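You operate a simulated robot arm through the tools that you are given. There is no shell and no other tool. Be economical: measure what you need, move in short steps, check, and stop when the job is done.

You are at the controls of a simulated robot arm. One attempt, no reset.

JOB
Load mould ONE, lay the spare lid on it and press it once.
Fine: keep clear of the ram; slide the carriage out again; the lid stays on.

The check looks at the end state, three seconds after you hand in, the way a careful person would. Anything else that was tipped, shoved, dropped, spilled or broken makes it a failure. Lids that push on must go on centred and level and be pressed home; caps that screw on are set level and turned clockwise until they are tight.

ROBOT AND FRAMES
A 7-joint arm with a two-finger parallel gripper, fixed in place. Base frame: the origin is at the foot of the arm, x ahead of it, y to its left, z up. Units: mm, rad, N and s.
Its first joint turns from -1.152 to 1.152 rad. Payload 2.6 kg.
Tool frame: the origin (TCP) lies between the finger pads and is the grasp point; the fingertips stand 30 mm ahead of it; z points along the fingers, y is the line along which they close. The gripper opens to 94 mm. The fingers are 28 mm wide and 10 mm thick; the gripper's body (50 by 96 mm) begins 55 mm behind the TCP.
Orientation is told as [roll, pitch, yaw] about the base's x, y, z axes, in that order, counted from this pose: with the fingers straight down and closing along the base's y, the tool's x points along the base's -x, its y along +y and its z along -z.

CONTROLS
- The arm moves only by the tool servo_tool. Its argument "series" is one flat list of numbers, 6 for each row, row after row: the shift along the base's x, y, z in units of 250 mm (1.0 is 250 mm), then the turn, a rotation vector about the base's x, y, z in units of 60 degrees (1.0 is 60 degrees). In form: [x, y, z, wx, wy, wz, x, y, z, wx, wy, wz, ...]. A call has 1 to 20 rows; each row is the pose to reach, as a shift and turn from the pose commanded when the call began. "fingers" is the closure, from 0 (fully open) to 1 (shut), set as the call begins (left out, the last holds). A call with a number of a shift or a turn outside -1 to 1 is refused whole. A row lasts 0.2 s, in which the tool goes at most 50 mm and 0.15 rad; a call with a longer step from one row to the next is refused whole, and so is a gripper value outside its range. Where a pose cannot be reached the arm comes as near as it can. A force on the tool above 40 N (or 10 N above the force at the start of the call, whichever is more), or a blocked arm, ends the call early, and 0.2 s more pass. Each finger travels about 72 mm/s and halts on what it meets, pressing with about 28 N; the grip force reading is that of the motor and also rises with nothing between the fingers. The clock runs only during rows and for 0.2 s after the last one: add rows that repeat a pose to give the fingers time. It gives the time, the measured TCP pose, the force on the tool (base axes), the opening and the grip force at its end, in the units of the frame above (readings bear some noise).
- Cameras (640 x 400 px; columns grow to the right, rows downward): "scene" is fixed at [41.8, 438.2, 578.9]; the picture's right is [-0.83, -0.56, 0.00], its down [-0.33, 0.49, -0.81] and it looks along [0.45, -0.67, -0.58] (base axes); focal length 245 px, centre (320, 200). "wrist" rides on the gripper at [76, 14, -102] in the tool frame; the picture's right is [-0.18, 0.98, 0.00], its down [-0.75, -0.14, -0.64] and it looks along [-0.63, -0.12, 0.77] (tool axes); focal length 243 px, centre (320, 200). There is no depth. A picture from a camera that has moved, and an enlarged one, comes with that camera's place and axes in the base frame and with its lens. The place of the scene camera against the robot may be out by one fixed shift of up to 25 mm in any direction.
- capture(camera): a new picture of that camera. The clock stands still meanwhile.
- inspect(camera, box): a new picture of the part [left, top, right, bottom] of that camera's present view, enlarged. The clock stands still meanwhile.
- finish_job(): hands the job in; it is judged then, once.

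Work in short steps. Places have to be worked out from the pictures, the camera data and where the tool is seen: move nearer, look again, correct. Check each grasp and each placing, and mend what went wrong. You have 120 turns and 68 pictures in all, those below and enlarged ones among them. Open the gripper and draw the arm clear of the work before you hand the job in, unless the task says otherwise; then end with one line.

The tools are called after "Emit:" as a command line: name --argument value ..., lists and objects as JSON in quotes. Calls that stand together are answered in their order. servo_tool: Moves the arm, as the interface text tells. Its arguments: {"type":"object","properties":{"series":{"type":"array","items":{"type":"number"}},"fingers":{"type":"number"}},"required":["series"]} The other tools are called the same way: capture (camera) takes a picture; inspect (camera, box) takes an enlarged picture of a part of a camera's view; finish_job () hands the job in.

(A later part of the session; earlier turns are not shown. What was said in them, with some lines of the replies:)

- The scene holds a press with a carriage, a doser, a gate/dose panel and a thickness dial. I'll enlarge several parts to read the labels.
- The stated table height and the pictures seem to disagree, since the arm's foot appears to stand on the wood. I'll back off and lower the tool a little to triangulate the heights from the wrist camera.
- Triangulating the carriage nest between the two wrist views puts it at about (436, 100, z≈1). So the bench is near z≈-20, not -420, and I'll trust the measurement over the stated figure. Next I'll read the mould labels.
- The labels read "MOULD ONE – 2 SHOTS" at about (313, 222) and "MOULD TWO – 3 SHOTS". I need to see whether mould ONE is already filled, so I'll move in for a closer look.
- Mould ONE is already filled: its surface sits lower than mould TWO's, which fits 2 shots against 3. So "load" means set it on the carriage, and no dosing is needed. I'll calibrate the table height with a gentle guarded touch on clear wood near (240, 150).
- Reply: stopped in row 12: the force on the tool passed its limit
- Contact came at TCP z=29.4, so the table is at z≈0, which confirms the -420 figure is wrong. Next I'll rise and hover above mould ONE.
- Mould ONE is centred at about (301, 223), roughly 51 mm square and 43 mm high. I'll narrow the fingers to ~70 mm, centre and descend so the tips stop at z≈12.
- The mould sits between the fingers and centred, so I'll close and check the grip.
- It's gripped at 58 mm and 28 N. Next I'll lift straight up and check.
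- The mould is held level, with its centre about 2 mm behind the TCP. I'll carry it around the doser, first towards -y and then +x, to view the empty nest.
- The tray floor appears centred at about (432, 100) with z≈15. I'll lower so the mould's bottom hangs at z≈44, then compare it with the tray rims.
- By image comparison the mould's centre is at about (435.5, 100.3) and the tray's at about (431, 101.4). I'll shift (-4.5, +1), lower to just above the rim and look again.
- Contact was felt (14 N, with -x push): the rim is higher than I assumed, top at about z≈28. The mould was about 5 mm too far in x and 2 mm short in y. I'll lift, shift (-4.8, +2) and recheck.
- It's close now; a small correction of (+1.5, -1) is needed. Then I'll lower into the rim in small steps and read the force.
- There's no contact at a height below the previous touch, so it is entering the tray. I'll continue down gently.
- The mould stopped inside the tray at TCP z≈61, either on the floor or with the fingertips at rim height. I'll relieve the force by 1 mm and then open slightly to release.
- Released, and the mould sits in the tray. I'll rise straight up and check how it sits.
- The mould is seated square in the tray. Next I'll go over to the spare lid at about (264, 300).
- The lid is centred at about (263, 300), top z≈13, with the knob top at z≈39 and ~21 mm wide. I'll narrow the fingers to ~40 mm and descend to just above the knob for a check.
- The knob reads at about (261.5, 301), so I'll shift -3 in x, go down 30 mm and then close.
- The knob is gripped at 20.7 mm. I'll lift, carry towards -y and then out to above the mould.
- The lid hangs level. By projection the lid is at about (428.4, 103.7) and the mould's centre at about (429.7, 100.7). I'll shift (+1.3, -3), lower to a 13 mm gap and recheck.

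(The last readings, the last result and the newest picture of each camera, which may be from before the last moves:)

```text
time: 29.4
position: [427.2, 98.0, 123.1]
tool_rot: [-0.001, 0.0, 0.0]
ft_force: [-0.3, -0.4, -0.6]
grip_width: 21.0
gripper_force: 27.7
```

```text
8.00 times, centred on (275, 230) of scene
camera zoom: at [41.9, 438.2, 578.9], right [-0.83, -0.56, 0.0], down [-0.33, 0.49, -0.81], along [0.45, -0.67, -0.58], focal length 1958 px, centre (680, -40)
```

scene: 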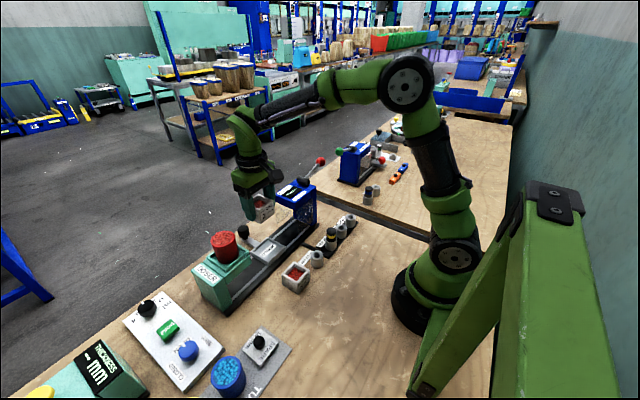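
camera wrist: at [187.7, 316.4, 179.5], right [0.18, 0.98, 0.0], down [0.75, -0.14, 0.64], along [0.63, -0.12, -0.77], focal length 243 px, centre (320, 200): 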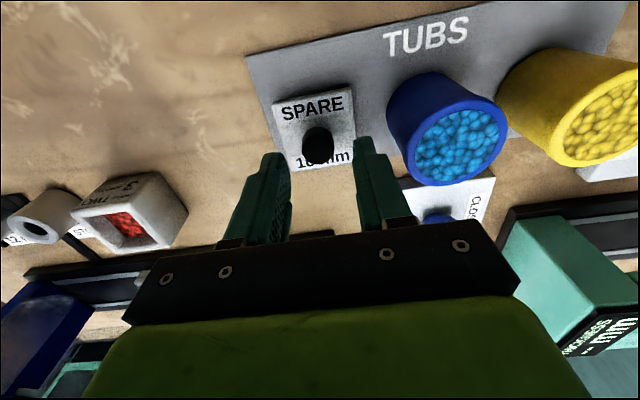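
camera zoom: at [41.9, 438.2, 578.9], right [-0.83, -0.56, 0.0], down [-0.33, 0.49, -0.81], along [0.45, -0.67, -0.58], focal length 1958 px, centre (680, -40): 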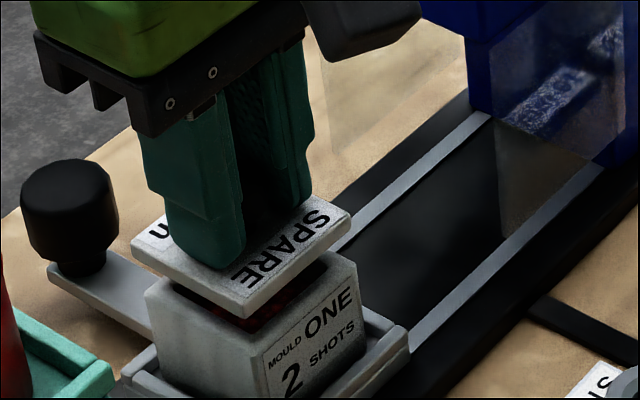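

The y alignment is right, and both views say the lid is about 2–3 mm too far in x. I'll shift -2.5 mm and lower to just above contact.

Emit:
servo_tool --series '[-0.01, 0, 0, 0, 0, 0, -0.01, 0, -0.02, 0, 0, 0, -0.01, 0, -0.036, 0, 0, 0, -0.01, 0, -0.036, 0, 0, 0]'

Emit:
inspect --camera "scene" --box '[245, 205, 305, 255]'

Emit:
inspect --camera "wrist" --box '[240, 80, 400, 190]'

```text
time: 30.4
position: [425.3, 98.9, 113.6]
tool_rot: [0.001, -0.001, -0.001]
ft_force: [0.8, -0.2, -0.2]
grip_width: 20.8
gripper_force: 28.5
```

```text
8.00 times, centred on (275, 230) of scene
camera zoom: at [41.8, 438.2, 578.9], right [-0.83, -0.56, 0.0], down [-0.33, 0.49, -0.81], along [0.45, -0.67, -0.58], focal length 1958 px, centre (680, -40)
```

zoom: 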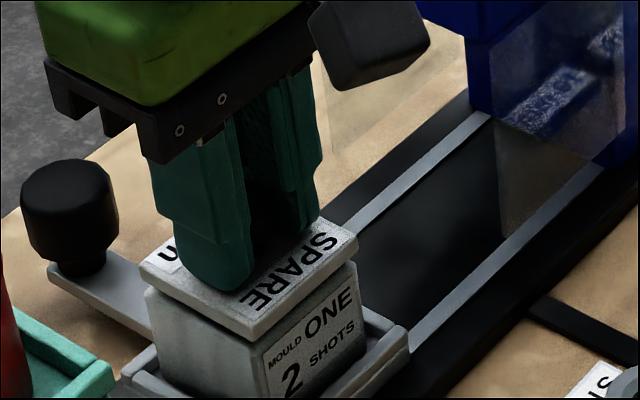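

```text
3.64 times, centred on (320, 135) of wrist
camera zoom: at [348.5, 115.3, 215.4], right [0.18, 0.98, 0.0], down [0.75, -0.14, 0.64], along [0.63, -0.12, -0.77], focal length 882 px, centre (320, 436)
```

zoom: 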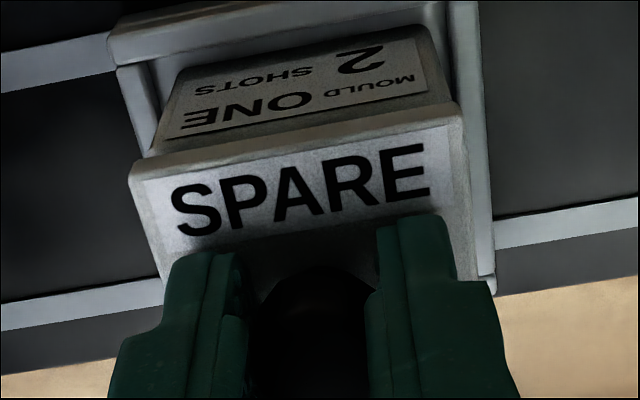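

It's nearly aligned; a last nudge of (-1, +0.5), then down in 1.5 mm steps until contact.

Emit:
servo_tool --series '[-0.004, 0.002, 0, 0, 0, 0, -0.004, 0.002, -0.006, 0, 0, 0, -0.004, 0.002, -0.012, 0, 0, 0, -0.004, 0.002, -0.018, 0, 0, 0, -0.004, 0.002, -0.018, 0, 0, 0]'

```text
time: 31.6
position: [425.6, 100.0, 108.7]
tool_rot: [0.0, 0.001, -0.001]
ft_force: [0.1, -0.5, -0.4]
grip_width: 20.8
gripper_force: 27.8
```

Emit:
servo_tool --series '[0, 0, -0.006, 0, 0, 0, 0, 0, -0.012, 0, 0, 0, 0, 0, -0.012, 0, 0, 0]'

Emit:
inspect --camera "scene" --box '[245, 205, 305, 255]'

```text
time: 32.4
position: [424.7, 100.0, 107.2]
tool_rot: [0.0, -0.003, 0.0]
ft_force: [-3.5, -1.5, 11.1]
grip_width: 21.0
gripper_force: 28.0
```

```text
8.00 times, centred on (275, 230) of scene
camera zoom: at [41.8, 438.2, 578.9], right [-0.83, -0.56, 0.0], down [-0.33, 0.49, -0.81], along [0.45, -0.67, -0.58], focal length 1958 px, centre (680, -40)
```

zoom: 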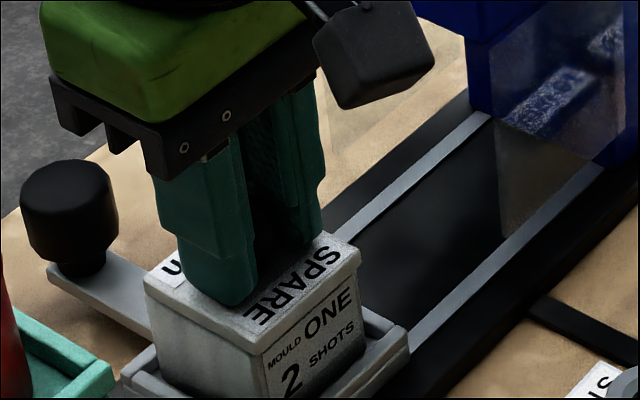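

Contact at 11 N, and the lid lies flush over the mould. I'll ease off and open.

Emit:
servo_tool --series '[0, 0, 0.004, 0, 0, 0, 0, 0, 0.004, 0, 0, 0]'

Emit:
servo_tool --series '[0, 0, 0, 0, 0, 0, 0, 0, 0, 0, 0, 0]' --fingers 0.5

Emit:
servo_tool --series '[0, 0, 0.04, 0, 0, 0, 0, 0, 0.16, 0, 0, 0, 0, 0, 0.34, 0, 0, 0, 0, 0, 0.5, 0, 0, 0, -0.16, 0, 0.5, 0, 0, 0, -0.32, 0, 0.5, 0, 0, 0, -0.32, 0, 0.5, 0, 0, 0]'

Emit:
capture --camera "scene"

Emit:
capture --camera "wrist"

```text
time: 33.0
position: [426.1, 99.5, 108.0]
tool_rot: [0.0, 0.0, 0.0]
ft_force: [1.5, 0.5, 4.2]
grip_width: 20.8
gripper_force: 28.3
```

```text
time: 33.6
position: [424.7, 99.5, 107.1]
tool_rot: [0.0, 0.001, 0.001]
ft_force: [0.4, 0.1, 0.1]
grip_width: 47.2
gripper_force: 0.0
```

```text
time: 35.2
position: [345.1, 98.9, 232.3]
tool_rot: [-0.001, 0.0, 0.001]
ft_force: [-0.1, 0.2, 0.0]
grip_width: 47.1
gripper_force: 0.0
```

```text
20 pictures are left
```

scene: 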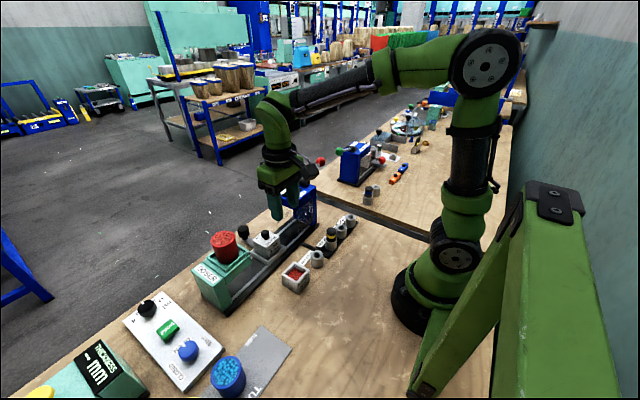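

```text
19 pictures are left
camera wrist: at [266.8, 114.5, 334.5], right [0.18, 0.98, 0.0], down [0.75, -0.14, 0.64], along [0.63, -0.12, -0.77], focal length 243 px, centre (320, 200)
```

wrist: 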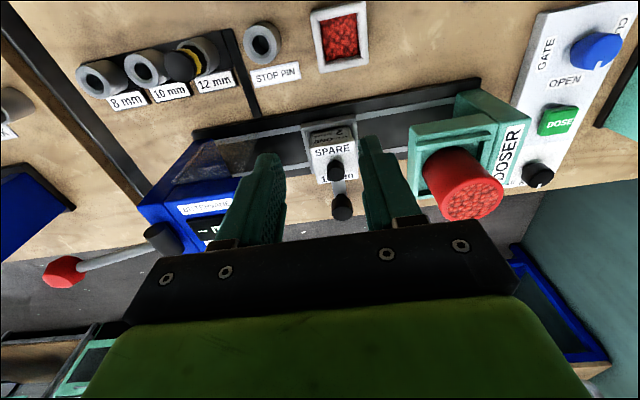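

The lid is on the mould. The carriage knob is out at x≈515, y≈101, and the lever ball triangulates to about (426, -174, 195). I'll test reach near the knob while staying high.

Emit:
servo_tool --series '[0.17, 0.004, -0.06, 0, 0, 0, 0.34, 0.006, -0.12, 0, 0, 0, 0.51, 0.008, -0.18, 0, 0, 0, 0.68, 0.008, -0.24, 0, 0, 0, 0.68, 0.008, -0.24, 0, 0, 0]'

Emit:
capture --camera "wrist"

```text
time: 36.4
position: [513.2, 101.2, 170.6]
tool_rot: [-0.001, -0.001, -0.001]
ft_force: [0.0, -1.0, 1.0]
grip_width: 46.7
gripper_force: 0.2
```

```text
18 pictures are left
camera wrist: at [434.9, 115.8, 273.1], right [0.18, 0.98, 0.0], down [0.75, -0.14, 0.64], along [0.63, -0.12, -0.77], focal length 243 px, centre (320, 200)
```

wrist: 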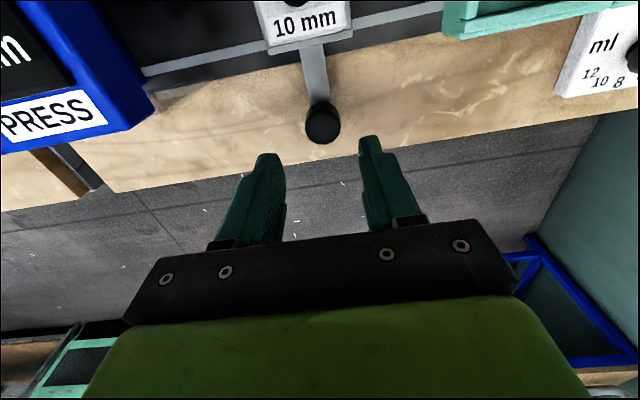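

Reach is fine here. The knob is at about (526, 100) with its top at z≈57. I'll open to 60 mm, align and descend partway.

Emit:
servo_tool --series '[0.052, -0.004, -0.1, 0, 0, 0, 0.052, -0.004, -0.2, 0, 0, 0, 0.052, -0.004, -0.3, 0, 0, 0, 0.052, -0.004, -0.3, 0, 0, 0]' --fingers 0.36

Emit:
capture --camera "wrist"

```text
time: 37.4
position: [527.3, 100.9, 95.6]
tool_rot: [0.001, 0.0, 0.001]
ft_force: [0.8, 0.2, 0.3]
grip_width: 59.9
gripper_force: 0.1
```

```text
17 pictures are left
camera wrist: at [449.2, 115.7, 196.9], right [0.18, 0.98, 0.0], down [0.75, -0.14, 0.64], along [0.63, -0.12, -0.77], focal length 243 px, centre (320, 200)
```

wrist: 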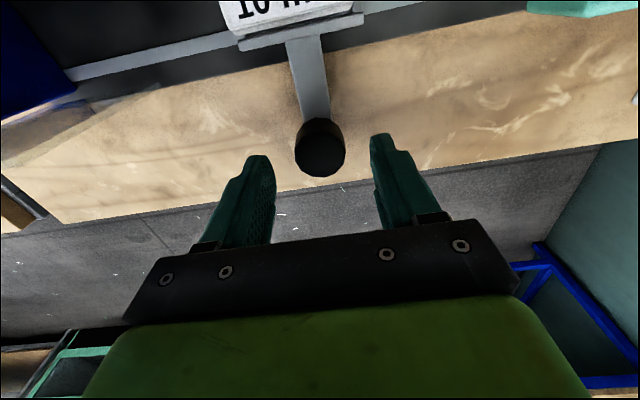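

The better fix puts the knob top at about (519.5, 102, z≈70) and ~30 mm wide. I'll shift back 7 mm, go down 21 mm and close.

Emit:
servo_tool --series '[-0.028, 0.004, 0, 0, 0, 0, -0.028, 0.004, -0.04, 0, 0, 0, -0.028, 0.004, -0.08, 0, 0, 0, -0.028, 0.004, -0.084, 0, 0, 0]'

Emit:
servo_tool --series '[0, 0, 0, 0, 0, 0, 0, 0, 0, 0, 0, 0, 0, 0, 0, 0, 0, 0]' --fingers 0.8

Emit:
capture --camera "wrist"

```text
time: 38.4
position: [521.4, 102.6, 76.1]
tool_rot: [0.002, 0.001, -0.002]
ft_force: [-0.8, -0.8, 0.1]
grip_width: 60.4
gripper_force: 0.1
```

```text
time: 39.2
position: [520.5, 101.9, 75.6]
tool_rot: [-0.003, 0.001, -0.002]
ft_force: [0.8, -4.0, -0.5]
grip_width: 33.5
gripper_force: 45.2
```

```text
16 pictures are left
camera wrist: at [443.3, 116.9, 177.9], right [0.19, 0.98, 0.0], down [0.75, -0.14, 0.64], along [0.63, -0.12, -0.77], focal length 243 px, centre (320, 200)
```

wrist: 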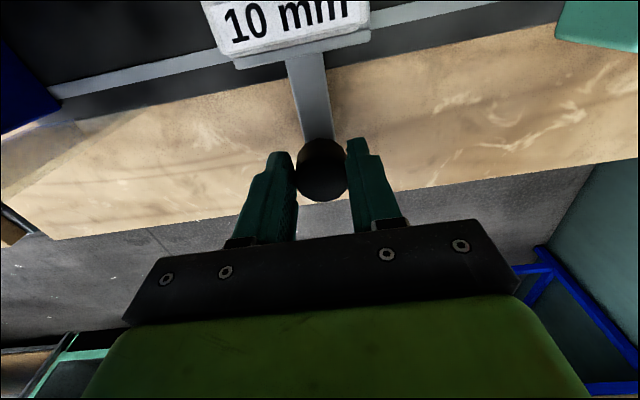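

The knob is gripped. I'll slide the carriage towards the press at -y in small steps, stopping on any blockage.

Emit:
servo_tool --series '[0, -0.01, 0, 0, 0, 0, 0, -0.03, 0, 0, 0, 0, 0, -0.06, 0, 0, 0, 0, 0, -0.09, 0, 0, 0, 0, 0, -0.12, 0, 0, 0, 0, 0, -0.15, 0, 0, 0, 0, 0, -0.18, 0, 0, 0, 0, 0, -0.21, 0, 0, 0, 0, 0, -0.24, 0, 0, 0, 0, 0, -0.26, 0, 0, 0, 0, 0, -0.27, 0, 0, 0, 0, 0, -0.27, 0, 0, 0, 0]'

Emit:
capture --camera "scene"

```text
time: 41.8
position: [520.6, 35.9, 76.6]
tool_rot: [0.0, 0.003, -0.003]
ft_force: [-10.3, 0.7, -2.8]
grip_width: 33.6
gripper_force: 45.2
```

```text
15 pictures are left
```

scene: 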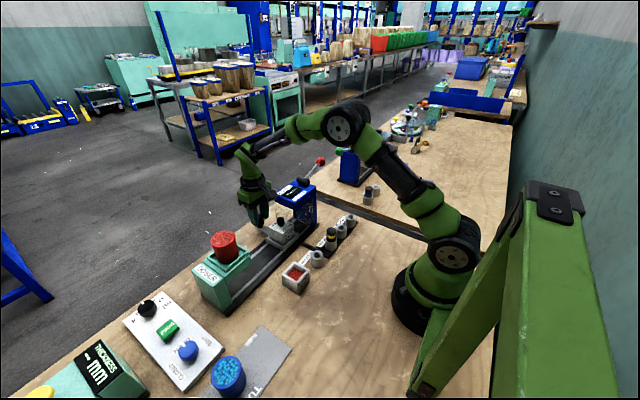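

The carriage follows, with a small sideways load of -10 N in x. I'll ease -1.5 mm in x and continue 60 mm.

Emit:
servo_tool --series '[-0.006, -0.02, 0, 0, 0, 0, -0.006, -0.05, 0, 0, 0, 0, -0.006, -0.08, 0, 0, 0, 0, -0.006, -0.11, 0, 0, 0, 0, -0.006, -0.14, 0, 0, 0, 0, -0.006, -0.17, 0, 0, 0, 0, -0.006, -0.2, 0, 0, 0, 0, -0.006, -0.22, 0, 0, 0, 0, -0.006, -0.24, 0, 0, 0, 0, -0.006, -0.24, 0, 0, 0, 0]'

Emit:
inspect --camera "scene" --box '[230, 150, 350, 260]'

```text
time: 44.0
position: [520.4, -20.2, 77.1]
tool_rot: [0.007, -0.001, 0.007]
ft_force: [21.8, 22.2, -18.9]
grip_width: 33.6
gripper_force: 44.7
```

```text
3.64 times, centred on (290, 205) of scene
camera zoom: at [41.9, 438.2, 578.9], right [-0.83, -0.56, 0.0], down [-0.33, 0.49, -0.81], along [0.45, -0.67, -0.58], focal length 890 px, centre (429, 182)
```

zoom: 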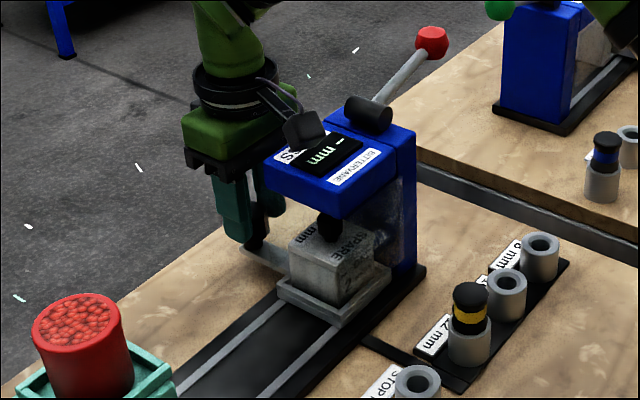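

A block at y≈-20 fits the tray meeting the press's end stop. I'll relax the push by 5 mm and read the forces.

Emit:
servo_tool --series '[0, 0.01, 0, 0, 0, 0, 0.003, 0.02, 0, 0, 0, 0, 0.003, 0.02, 0, 0, 0, 0]'

Emit:
capture --camera "wrist"

```text
time: 44.8
position: [520.6, -20.0, 76.5]
tool_rot: [0.0, 0.003, -0.001]
ft_force: [-2.4, 12.2, 1.1]
grip_width: 33.4
gripper_force: 45.0
```

```text
13 pictures are left
camera wrist: at [442.7, -4.9, 178.8], right [0.18, 0.98, 0.0], down [0.75, -0.14, 0.64], along [0.63, -0.12, -0.77], focal length 243 px, centre (320, 200)
```

wrist: 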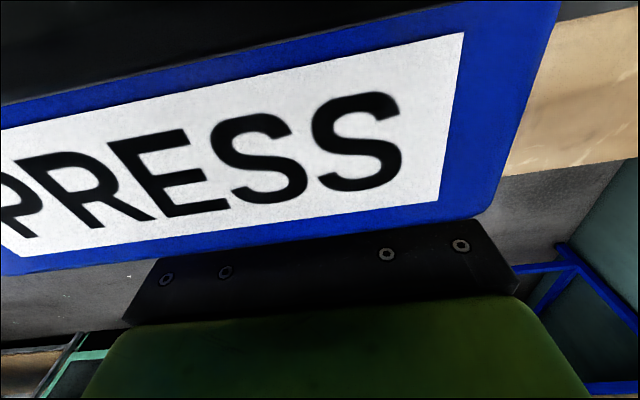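

The carriage is at its end stop, with the ram housing centred about it (y≈21 to -60). I'll ease off, release the knob and rise clear.

Emit:
servo_tool --series '[0.0, 0.006, 0, 0, 0, 0, 0, 0.006, 0, 0, 0, 0]'

Emit:
servo_tool --series '[0, 0, 0, 0, 0, 0, 0, 0, 0, 0, 0, 0, 0, 0, 0, 0, 0, 0]' --fingers 0.36

Emit:
servo_tool --series '[0, 0, 0.1, 0, 0, 0, 0, 0, 0.26, 0, 0, 0, 0, 0, 0.44, 0, 0, 0, 0, 0, 0.62, 0, 0, 0, 0, 0, 0.8, 0, 0, 0, 0, 0, 0.94, 0, 0, 0, 0, 0, 0.94, 0, 0, 0]'

```text
time: 45.4
position: [520.4, -20.1, 77.0]
tool_rot: [-0.003, 0.003, -0.004]
ft_force: [-10.2, 4.9, 14.1]
grip_width: 33.6
gripper_force: 45.0
```

```text
time: 46.2
position: [521.1, -20.0, 76.1]
tool_rot: [0.0, 0.001, 0.0]
ft_force: [0.1, 1.5, 0.0]
grip_width: 60.6
gripper_force: 0.1
```

```text
time: 47.8
position: [521.1, -17.3, 312.1]
tool_rot: [0.0, 0.0, 0.0]
ft_force: [-0.2, 0.1, 0.1]
grip_width: 60.2
gripper_force: 0.1
```

Now over to the lever ball, turning the tool +90° so the fingers close along x on either side of the ball.

Emit:
servo_tool --series '[-0.063, -0.105, 0, 0, 0, 0.125, -0.127, -0.21, 0, 0, 0, 0.25, -0.19, -0.315, 0, 0, 0, 0.375, -0.253, -0.42, 0, 0, 0, 0.5, -0.317, -0.525, 0, 0, 0, 0.625, -0.38, -0.628, 0, 0, 0, 0.75, -0.38, -0.628, 0, 0, 0, 0.75]'

Emit:
servo_tool --series '[0, 0, 0, 0, 0, 0.125, 0, 0, 0, 0, 0, 0.25, 0, 0, 0, 0, 0, 0.375, 0, 0, 0, 0, 0, 0.5, 0, 0, 0, 0, 0, 0.625, 0, 0, 0, 0, 0, 0.75, 0, 0, 0, 0, 0, 0.75]'

Emit:
capture --camera "wrist"

```text
time: 49.4
position: [424.6, -176.2, 312.4]
tool_rot: [0.0, 0.001, 0.788]
ft_force: [-1.0, -0.3, -0.7]
grip_width: 60.3
gripper_force: 0.0
```

```text
time: 51.0
position: [424.4, -175.8, 312.0]
tool_rot: [0.001, -0.001, 1.571]
ft_force: [0.3, -0.3, 0.0]
grip_width: 59.9
gripper_force: 0.1
```

```text
12 pictures are left
camera wrist: at [409.5, -250.9, 413.8], right [-0.98, 0.18, 0.0], down [0.14, 0.75, 0.64], along [0.12, 0.63, -0.77], focal length 243 px, centre (320, 200)
```

wrist: 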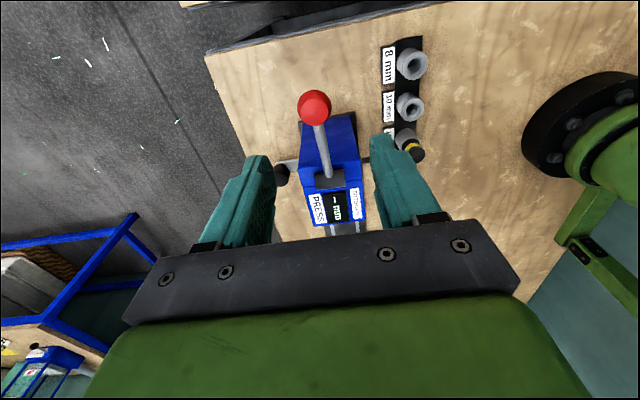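

The ball is confirmed at about (429, -178, 195). I'll descend around it and close.

Emit:
servo_tool --series '[0.016, -0.006, -0.12, 0, 0, 0, 0.016, -0.006, -0.26, 0, 0, 0, 0.016, -0.006, -0.38, 0, 0, 0, 0.016, -0.006, -0.46, 0, 0, 0, 0.016, -0.006, -0.46, 0, 0, 0]'

Emit:
servo_tool --series '[0, 0, 0, 0, 0, 0, 0, 0, 0, 0, 0, 0, 0, 0, 0, 0, 0, 0]' --fingers 0.8

Emit:
capture --camera "wrist"

```text
time: 52.2
position: [429.1, -175.3, 195.3]
tool_rot: [0.0, 0.0, 1.571]
ft_force: [-0.3, -0.6, 0.5]
grip_width: 60.0
gripper_force: 0.1
```

```text
time: 53.0
position: [429.8, -176.3, 194.5]
tool_rot: [0.001, -0.002, 1.571]
ft_force: [4.3, -1.2, -3.4]
grip_width: 31.0
gripper_force: 44.8
```

```text
11 pictures are left
camera wrist: at [414.2, -251.3, 297.3], right [-0.98, 0.18, 0.0], down [0.14, 0.75, 0.64], along [0.12, 0.63, -0.77], focal length 243 px, centre (320, 200)
```

wrist: 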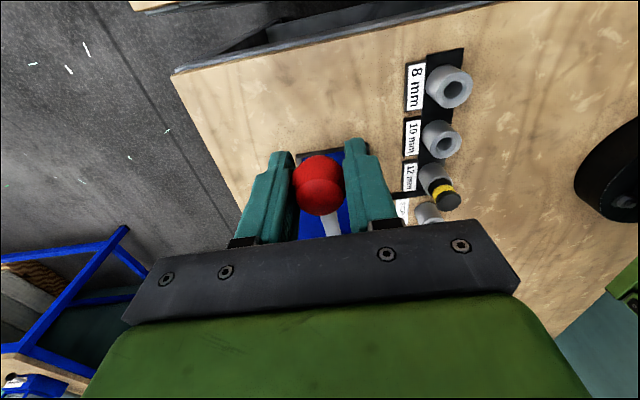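

The ball is gripped at 31 mm. I'll pull the lever down along its arc (radius ≈103 about (y -78, z 163)), a first part to about -6°.

Emit:
servo_tool --series '[0, -0.0055, -0.021, 0, 0, 0, 0, -0.011, -0.042, 0, 0, 0, 0, -0.0145, -0.063, 0, 0, 0, 0, -0.0176, -0.084, 0, 0, 0, 0, -0.019, -0.105, 0, 0, 0, 0, -0.02, -0.127, 0, 0, 0, 0, -0.019, -0.149, 0, 0, 0, 0, -0.0176, -0.17, 0, 0, 0, 0, -0.0176, -0.17, 0, 0, 0]'

```text
time: 55.0
position: [429.2, -181.8, 153.2]
tool_rot: [-0.001, 0.001, 1.57]
ft_force: [0.2, 10.6, 12.6]
grip_width: 31.4
gripper_force: 45.4
```

The lever is following with modest force. I'll continue down along the arc.

Emit:
servo_tool --series '[0, 0.003, -0.021, 0, 0, 0, 0, 0.0068, -0.0424, 0, 0, 0, 0, 0.012, -0.063, 0, 0, 0, 0, 0.0176, -0.084, 0, 0, 0, 0, 0.025, -0.104, 0, 0, 0, 0, 0.033, -0.124, 0, 0, 0, 0, 0.042, -0.143, 0, 0, 0, 0, 0.053, -0.163, 0, 0, 0, 0, 0.053, -0.163, 0, 0, 0]'

Emit:
inspect --camera "scene" --box '[260, 150, 350, 250]'

```text
time: 57.0
position: [430.1, -173.1, 113.1]
tool_rot: [-0.003, 0.008, 1.569]
ft_force: [11.7, -21.8, 8.7]
grip_width: 31.7
gripper_force: 44.7
```

```text
4.00 times, centred on (305, 200) of scene
camera zoom: at [41.8, 438.2, 578.9], right [-0.83, -0.56, 0.0], down [-0.33, 0.49, -0.81], along [0.45, -0.67, -0.58], focal length 979 px, centre (380, 200)
```

zoom: 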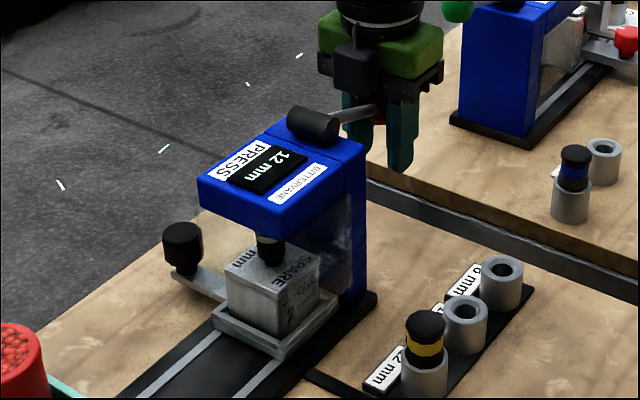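

The display now reads 12 mm, matching the stop pin. To be sure it is pressed home I'll relieve the sideways load and push down a few more mm.

Emit:
servo_tool --series '[0, -0.016, 0, 0, 0, 0, 0, -0.012, -0.012, 0, 0, 0, 0, -0.008, -0.024, 0, 0, 0, 0, -0.004, -0.036, 0, 0, 0, 0, -0.004, -0.036, 0, 0, 0]'

```text
time: 57.9
position: [430.5, -173.8, 111.0]
tool_rot: [-0.006, 0.006, 1.565]
ft_force: [-5.0, 1.0, 4.4]
grip_width: 31.2
gripper_force: 44.6
stopped in row 4: the force on the tool passed its limit (the readings are from after the stop); the commanded pose is now the measured one
```

The force limit was met, so it is pressed home against the stop. Now I'll raise the lever back along the same arc to its rest.

Emit:
servo_tool --series '[0, -0.0128, 0.04, 0, 0, 0, 0, -0.0228, 0.084, 0, 0, 0, 0, -0.0288, 0.124, 0, 0, 0, 0, -0.032, 0.168, 0, 0, 0, 0, -0.031, 0.21, 0, 0, 0, 0, -0.0276, 0.252, 0, 0, 0, 0, -0.021, 0.292, 0, 0, 0, 0, -0.01, 0.334, 0, 0, 0, 0, -0.01, 0.334, 0, 0, 0]'

```text
time: 59.9
position: [431.6, -176.5, 191.0]
tool_rot: [-0.002, 0.006, 1.565]
ft_force: [18.2, -10.8, -31.7]
grip_width: 31.1
gripper_force: 44.9
```

It's at the upper stop, with the ball slightly shifted in the pads. I'll relax, release and rise.

Emit:
servo_tool --series '[-0.004, 0.002, -0.01, 0, 0, 0, -0.004, 0.002, -0.01, 0, 0, 0]'

Emit:
servo_tool --series '[0, 0, 0, 0, 0, 0, 0, 0, 0, 0, 0, 0, 0, 0, 0, 0, 0, 0]' --fingers 0.36

Emit:
servo_tool --series '[0, 0, 0.12, 0, 0, 0, 0, 0, 0.28, 0, 0, 0, 0, 0, 0.44, 0, 0, 0, 0, 0, 0.5, 0, 0, 0, 0, 0, 0.5, 0, 0, 0]'

Emit:
inspect --camera "scene" --box '[240, 150, 350, 260]'

```text
time: 60.5
position: [430.1, -176.6, 191.5]
tool_rot: [-0.007, 0.008, 1.564]
ft_force: [19.8, -17.2, -15.9]
grip_width: 30.9
gripper_force: 44.9
```

```text
time: 61.3
position: [429.4, -176.0, 190.6]
tool_rot: [-0.008, 0.005, 1.565]
ft_force: [0.5, -1.4, -0.5]
grip_width: 60.5
gripper_force: 0.1
```

```text
time: 62.5
position: [428.8, -176.1, 316.8]
tool_rot: [-0.006, 0.007, 1.565]
ft_force: [-0.9, -0.4, 0.0]
grip_width: 60.5
gripper_force: 0.0
```

```text
3.64 times, centred on (295, 205) of scene
camera zoom: at [41.8, 438.2, 578.9], right [-0.83, -0.56, 0.0], down [-0.33, 0.49, -0.81], along [0.45, -0.67, -0.58], focal length 890 px, centre (411, 182)
```

zoom: 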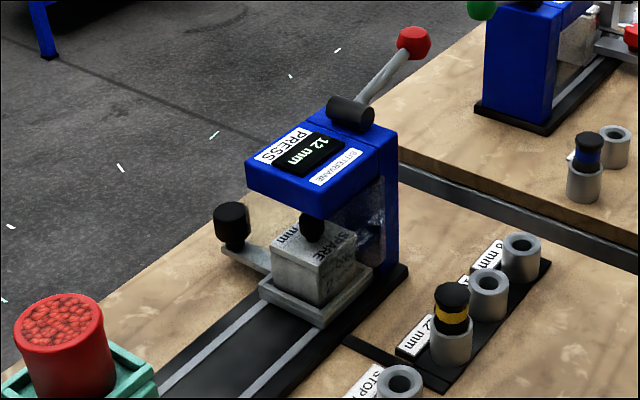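

The lever is up and the lid is still seated. I'll return the tool to yaw 0 and go back above the carriage knob at (521, -20).

Emit:
servo_tool --series '[0.061, 0.104, 0, 0, 0, -0.125, 0.123, 0.208, 0, 0, 0, -0.25, 0.184, 0.312, 0, 0, 0, -0.375, 0.245, 0.416, 0, 0, 0, -0.5, 0.307, 0.52, 0, 0, 0, -0.625, 0.368, 0.624, 0, 0, 0, -0.75, 0.368, 0.624, 0, 0, 0, -0.75]'

Emit:
servo_tool --series '[0, 0, 0, 0, 0, -0.125, 0, 0, 0, 0, 0, -0.25, 0, 0, 0, 0, 0, -0.375, 0, 0, 0, 0, 0, -0.5, 0, 0, 0, 0, 0, -0.625, 0, 0, 0, 0, 0, -0.744, 0, 0, 0, 0, 0, -0.744]'

```text
time: 64.1
position: [521.2, -19.1, 316.0]
tool_rot: [-0.007, 0.005, 0.779]
ft_force: [0.5, 0.0, 0.5]
grip_width: 60.1
gripper_force: 0.1
```

```text
time: 65.7
position: [521.6, -18.8, 314.6]
tool_rot: [-0.005, 0.005, 0.0]
ft_force: [-0.6, -0.5, 0.3]
grip_width: 59.9
gripper_force: 0.1
```

Aligned; I'll descend around the knob and close.

Emit:
servo_tool --series '[-0.002, -0.004, -0.18, 0.005, -0.005, 0, -0.002, -0.004, -0.36, 0.005, -0.005, 0, -0.002, -0.004, -0.54, 0.005, -0.005, 0, -0.002, -0.004, -0.7, 0.005, -0.005, 0, -0.002, -0.004, -0.82, 0.005, -0.005, 0, -0.002, -0.004, -0.9, 0.005, -0.005, 0, -0.002, -0.004, -0.952, 0.005, -0.005, 0, -0.002, -0.004, -0.952, 0.005, -0.005, 0]'

Emit:
servo_tool --series '[0, 0, 0, 0, 0, 0, 0, 0, 0, 0, 0, 0, 0, 0, 0, 0, 0, 0]' --fingers 0.8

```text
time: 67.5
position: [519.2, -19.9, 77.9]
tool_rot: [0.001, 0.001, 0.002]
ft_force: [0.5, 0.0, 0.1]
grip_width: 60.1
gripper_force: 0.0
```

```text
time: 68.3
position: [518.5, -19.9, 79.1]
tool_rot: [-0.003, 0.002, 0.001]
ft_force: [0.9, 0.0, -2.7]
grip_width: 33.4
gripper_force: 45.1
```

The knob is gripped. I'll slide the carriage back out +y by 122 mm at a smooth pace.

Emit:
servo_tool --series '[0, 0.01, 0, 0, 0, 0, 0, 0.03, 0, 0, 0, 0, 0, 0.06, 0, 0, 0, 0, 0, 0.09, 0, 0, 0, 0, 0, 0.12, 0, 0, 0, 0, 0, 0.15, 0, 0, 0, 0, 0, 0.18, 0, 0, 0, 0, 0, 0.21, 0, 0, 0, 0, 0, 0.24, 0, 0, 0, 0, 0, 0.27, 0, 0, 0, 0, 0, 0.3, 0, 0, 0, 0, 0, 0.33, 0, 0, 0, 0, 0, 0.36, 0, 0, 0, 0, 0, 0.39, 0, 0, 0, 0, 0, 0.42, 0, 0, 0, 0, 0, 0.45, 0, 0, 0, 0, 0, 0.47, 0, 0, 0, 0, 0, 0.486, 0, 0, 0, 0, 0, 0.486, 0, 0, 0, 0]'

Emit:
inspect --camera "scene" --box '[220, 170, 330, 270]'

```text
time: 72.3
position: [519.9, 100.2, 77.5]
tool_rot: [0.0, 0.002, 0.0]
ft_force: [-10.8, -2.4, -8.4]
grip_width: 33.7
gripper_force: 45.2
```

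```text
4.00 times, centred on (275, 220) of scene
camera zoom: at [41.9, 438.2, 578.9], right [-0.83, -0.56, 0.0], down [-0.33, 0.49, -0.81], along [0.45, -0.67, -0.58], focal length 979 px, centre (500, 120)
```

zoom: 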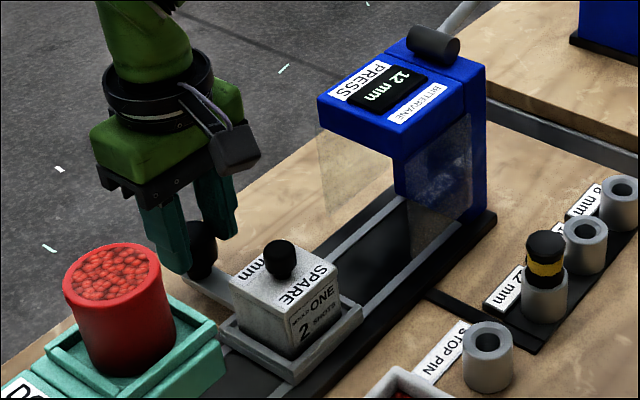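

The carriage is out with the lid on. I'll ease off, open and withdraw upwards, then back.

Emit:
servo_tool --series '[-0.003, 0, -0.003, 0, 0, 0, -0.003, 0, -0.003, 0, 0, 0]'

Emit:
servo_tool --series '[0, 0, 0, 0, 0, 0, 0, 0, 0, 0, 0, 0, 0, 0, 0, 0, 0, 0]' --fingers 0.36

Emit:
servo_tool --series '[0, 0, 0.1, 0, 0, 0, 0, 0, 0.26, 0, 0, 0, 0, 0, 0.44, 0, 0, 0, 0, 0, 0.62, 0, 0, 0, 0, 0, 0.8, 0, 0, 0, -0.16, 0, 0.88, 0, 0, 0, -0.34, 0, 0.88, 0, 0, 0, -0.52, 0, 0.88, 0, 0, 0, -0.68, 0, 0.88, 0, 0, 0, -0.68, 0, 0.88, 0, 0, 0]'

Emit:
capture --camera "wrist"

Emit:
capture --camera "scene"

Emit:
inspect --camera "scene" --box '[240, 220, 300, 270]'

```text
time: 72.9
position: [520.9, 100.9, 77.3]
tool_rot: [0.0, 0.0, 0.001]
ft_force: [-8.3, -4.0, -6.3]
grip_width: 33.4
gripper_force: 44.8
```

```text
time: 73.7
position: [519.9, 102.0, 77.0]
tool_rot: [0.001, -0.002, 0.002]
ft_force: [0.1, 0.0, 1.4]
grip_width: 60.2
gripper_force: 0.0
```

```text
time: 75.9
position: [350.9, 98.8, 297.4]
tool_rot: [0.0, 0.001, 0.002]
ft_force: [-0.1, -0.8, 0.2]
grip_width: 60.0
gripper_force: 0.1
```

```text
7 pictures are left
camera wrist: at [272.6, 114.4, 399.4], right [0.18, 0.98, 0.0], down [0.75, -0.14, 0.64], along [0.63, -0.12, -0.77], focal length 243 px, centre (320, 200)
```

wrist: 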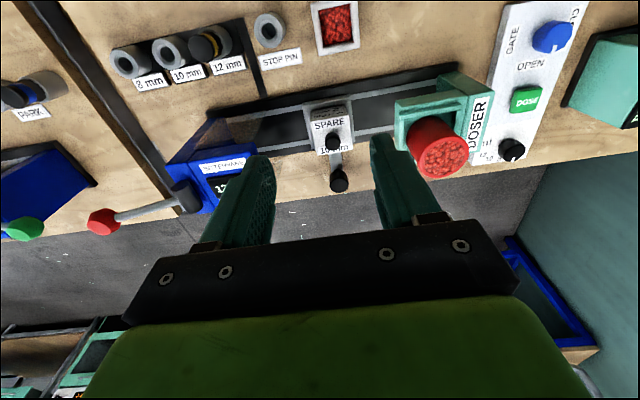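

```text
6 pictures are left
```

scene: 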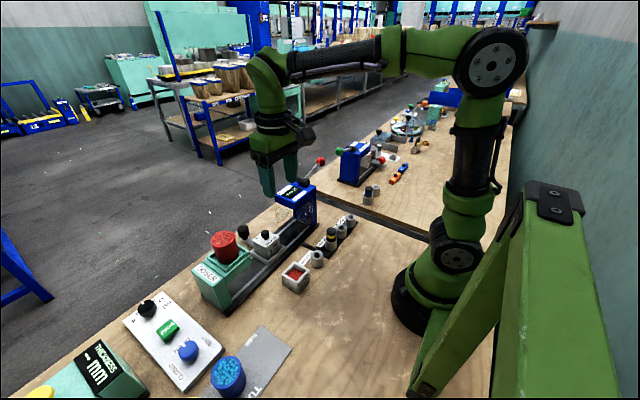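

```text
8.00 times, centred on (270, 245) of scene
camera zoom: at [41.8, 438.2, 578.9], right [-0.83, -0.56, 0.0], down [-0.33, 0.49, -0.81], along [0.45, -0.67, -0.58], focal length 1958 px, centre (720, -160)
```

zoom: 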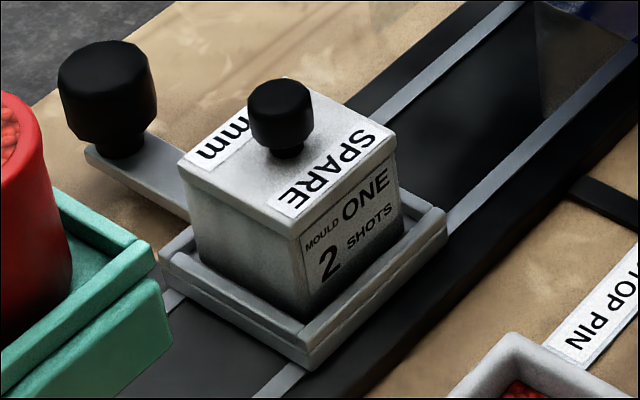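

The final views show mould ONE in the tray with the lid level and flush. The carriage is out, the lever is up, nothing else was moved, and the arm is clear with the gripper open. I'm handing in.

Emit:
finish_job

```text
The job is handed in.
```

Mould ONE, already filled, is on the carriage with the spare lid level on it; it was pressed once to the 12 mm stop as I found it set, and the carriage is back out with the lid still on.
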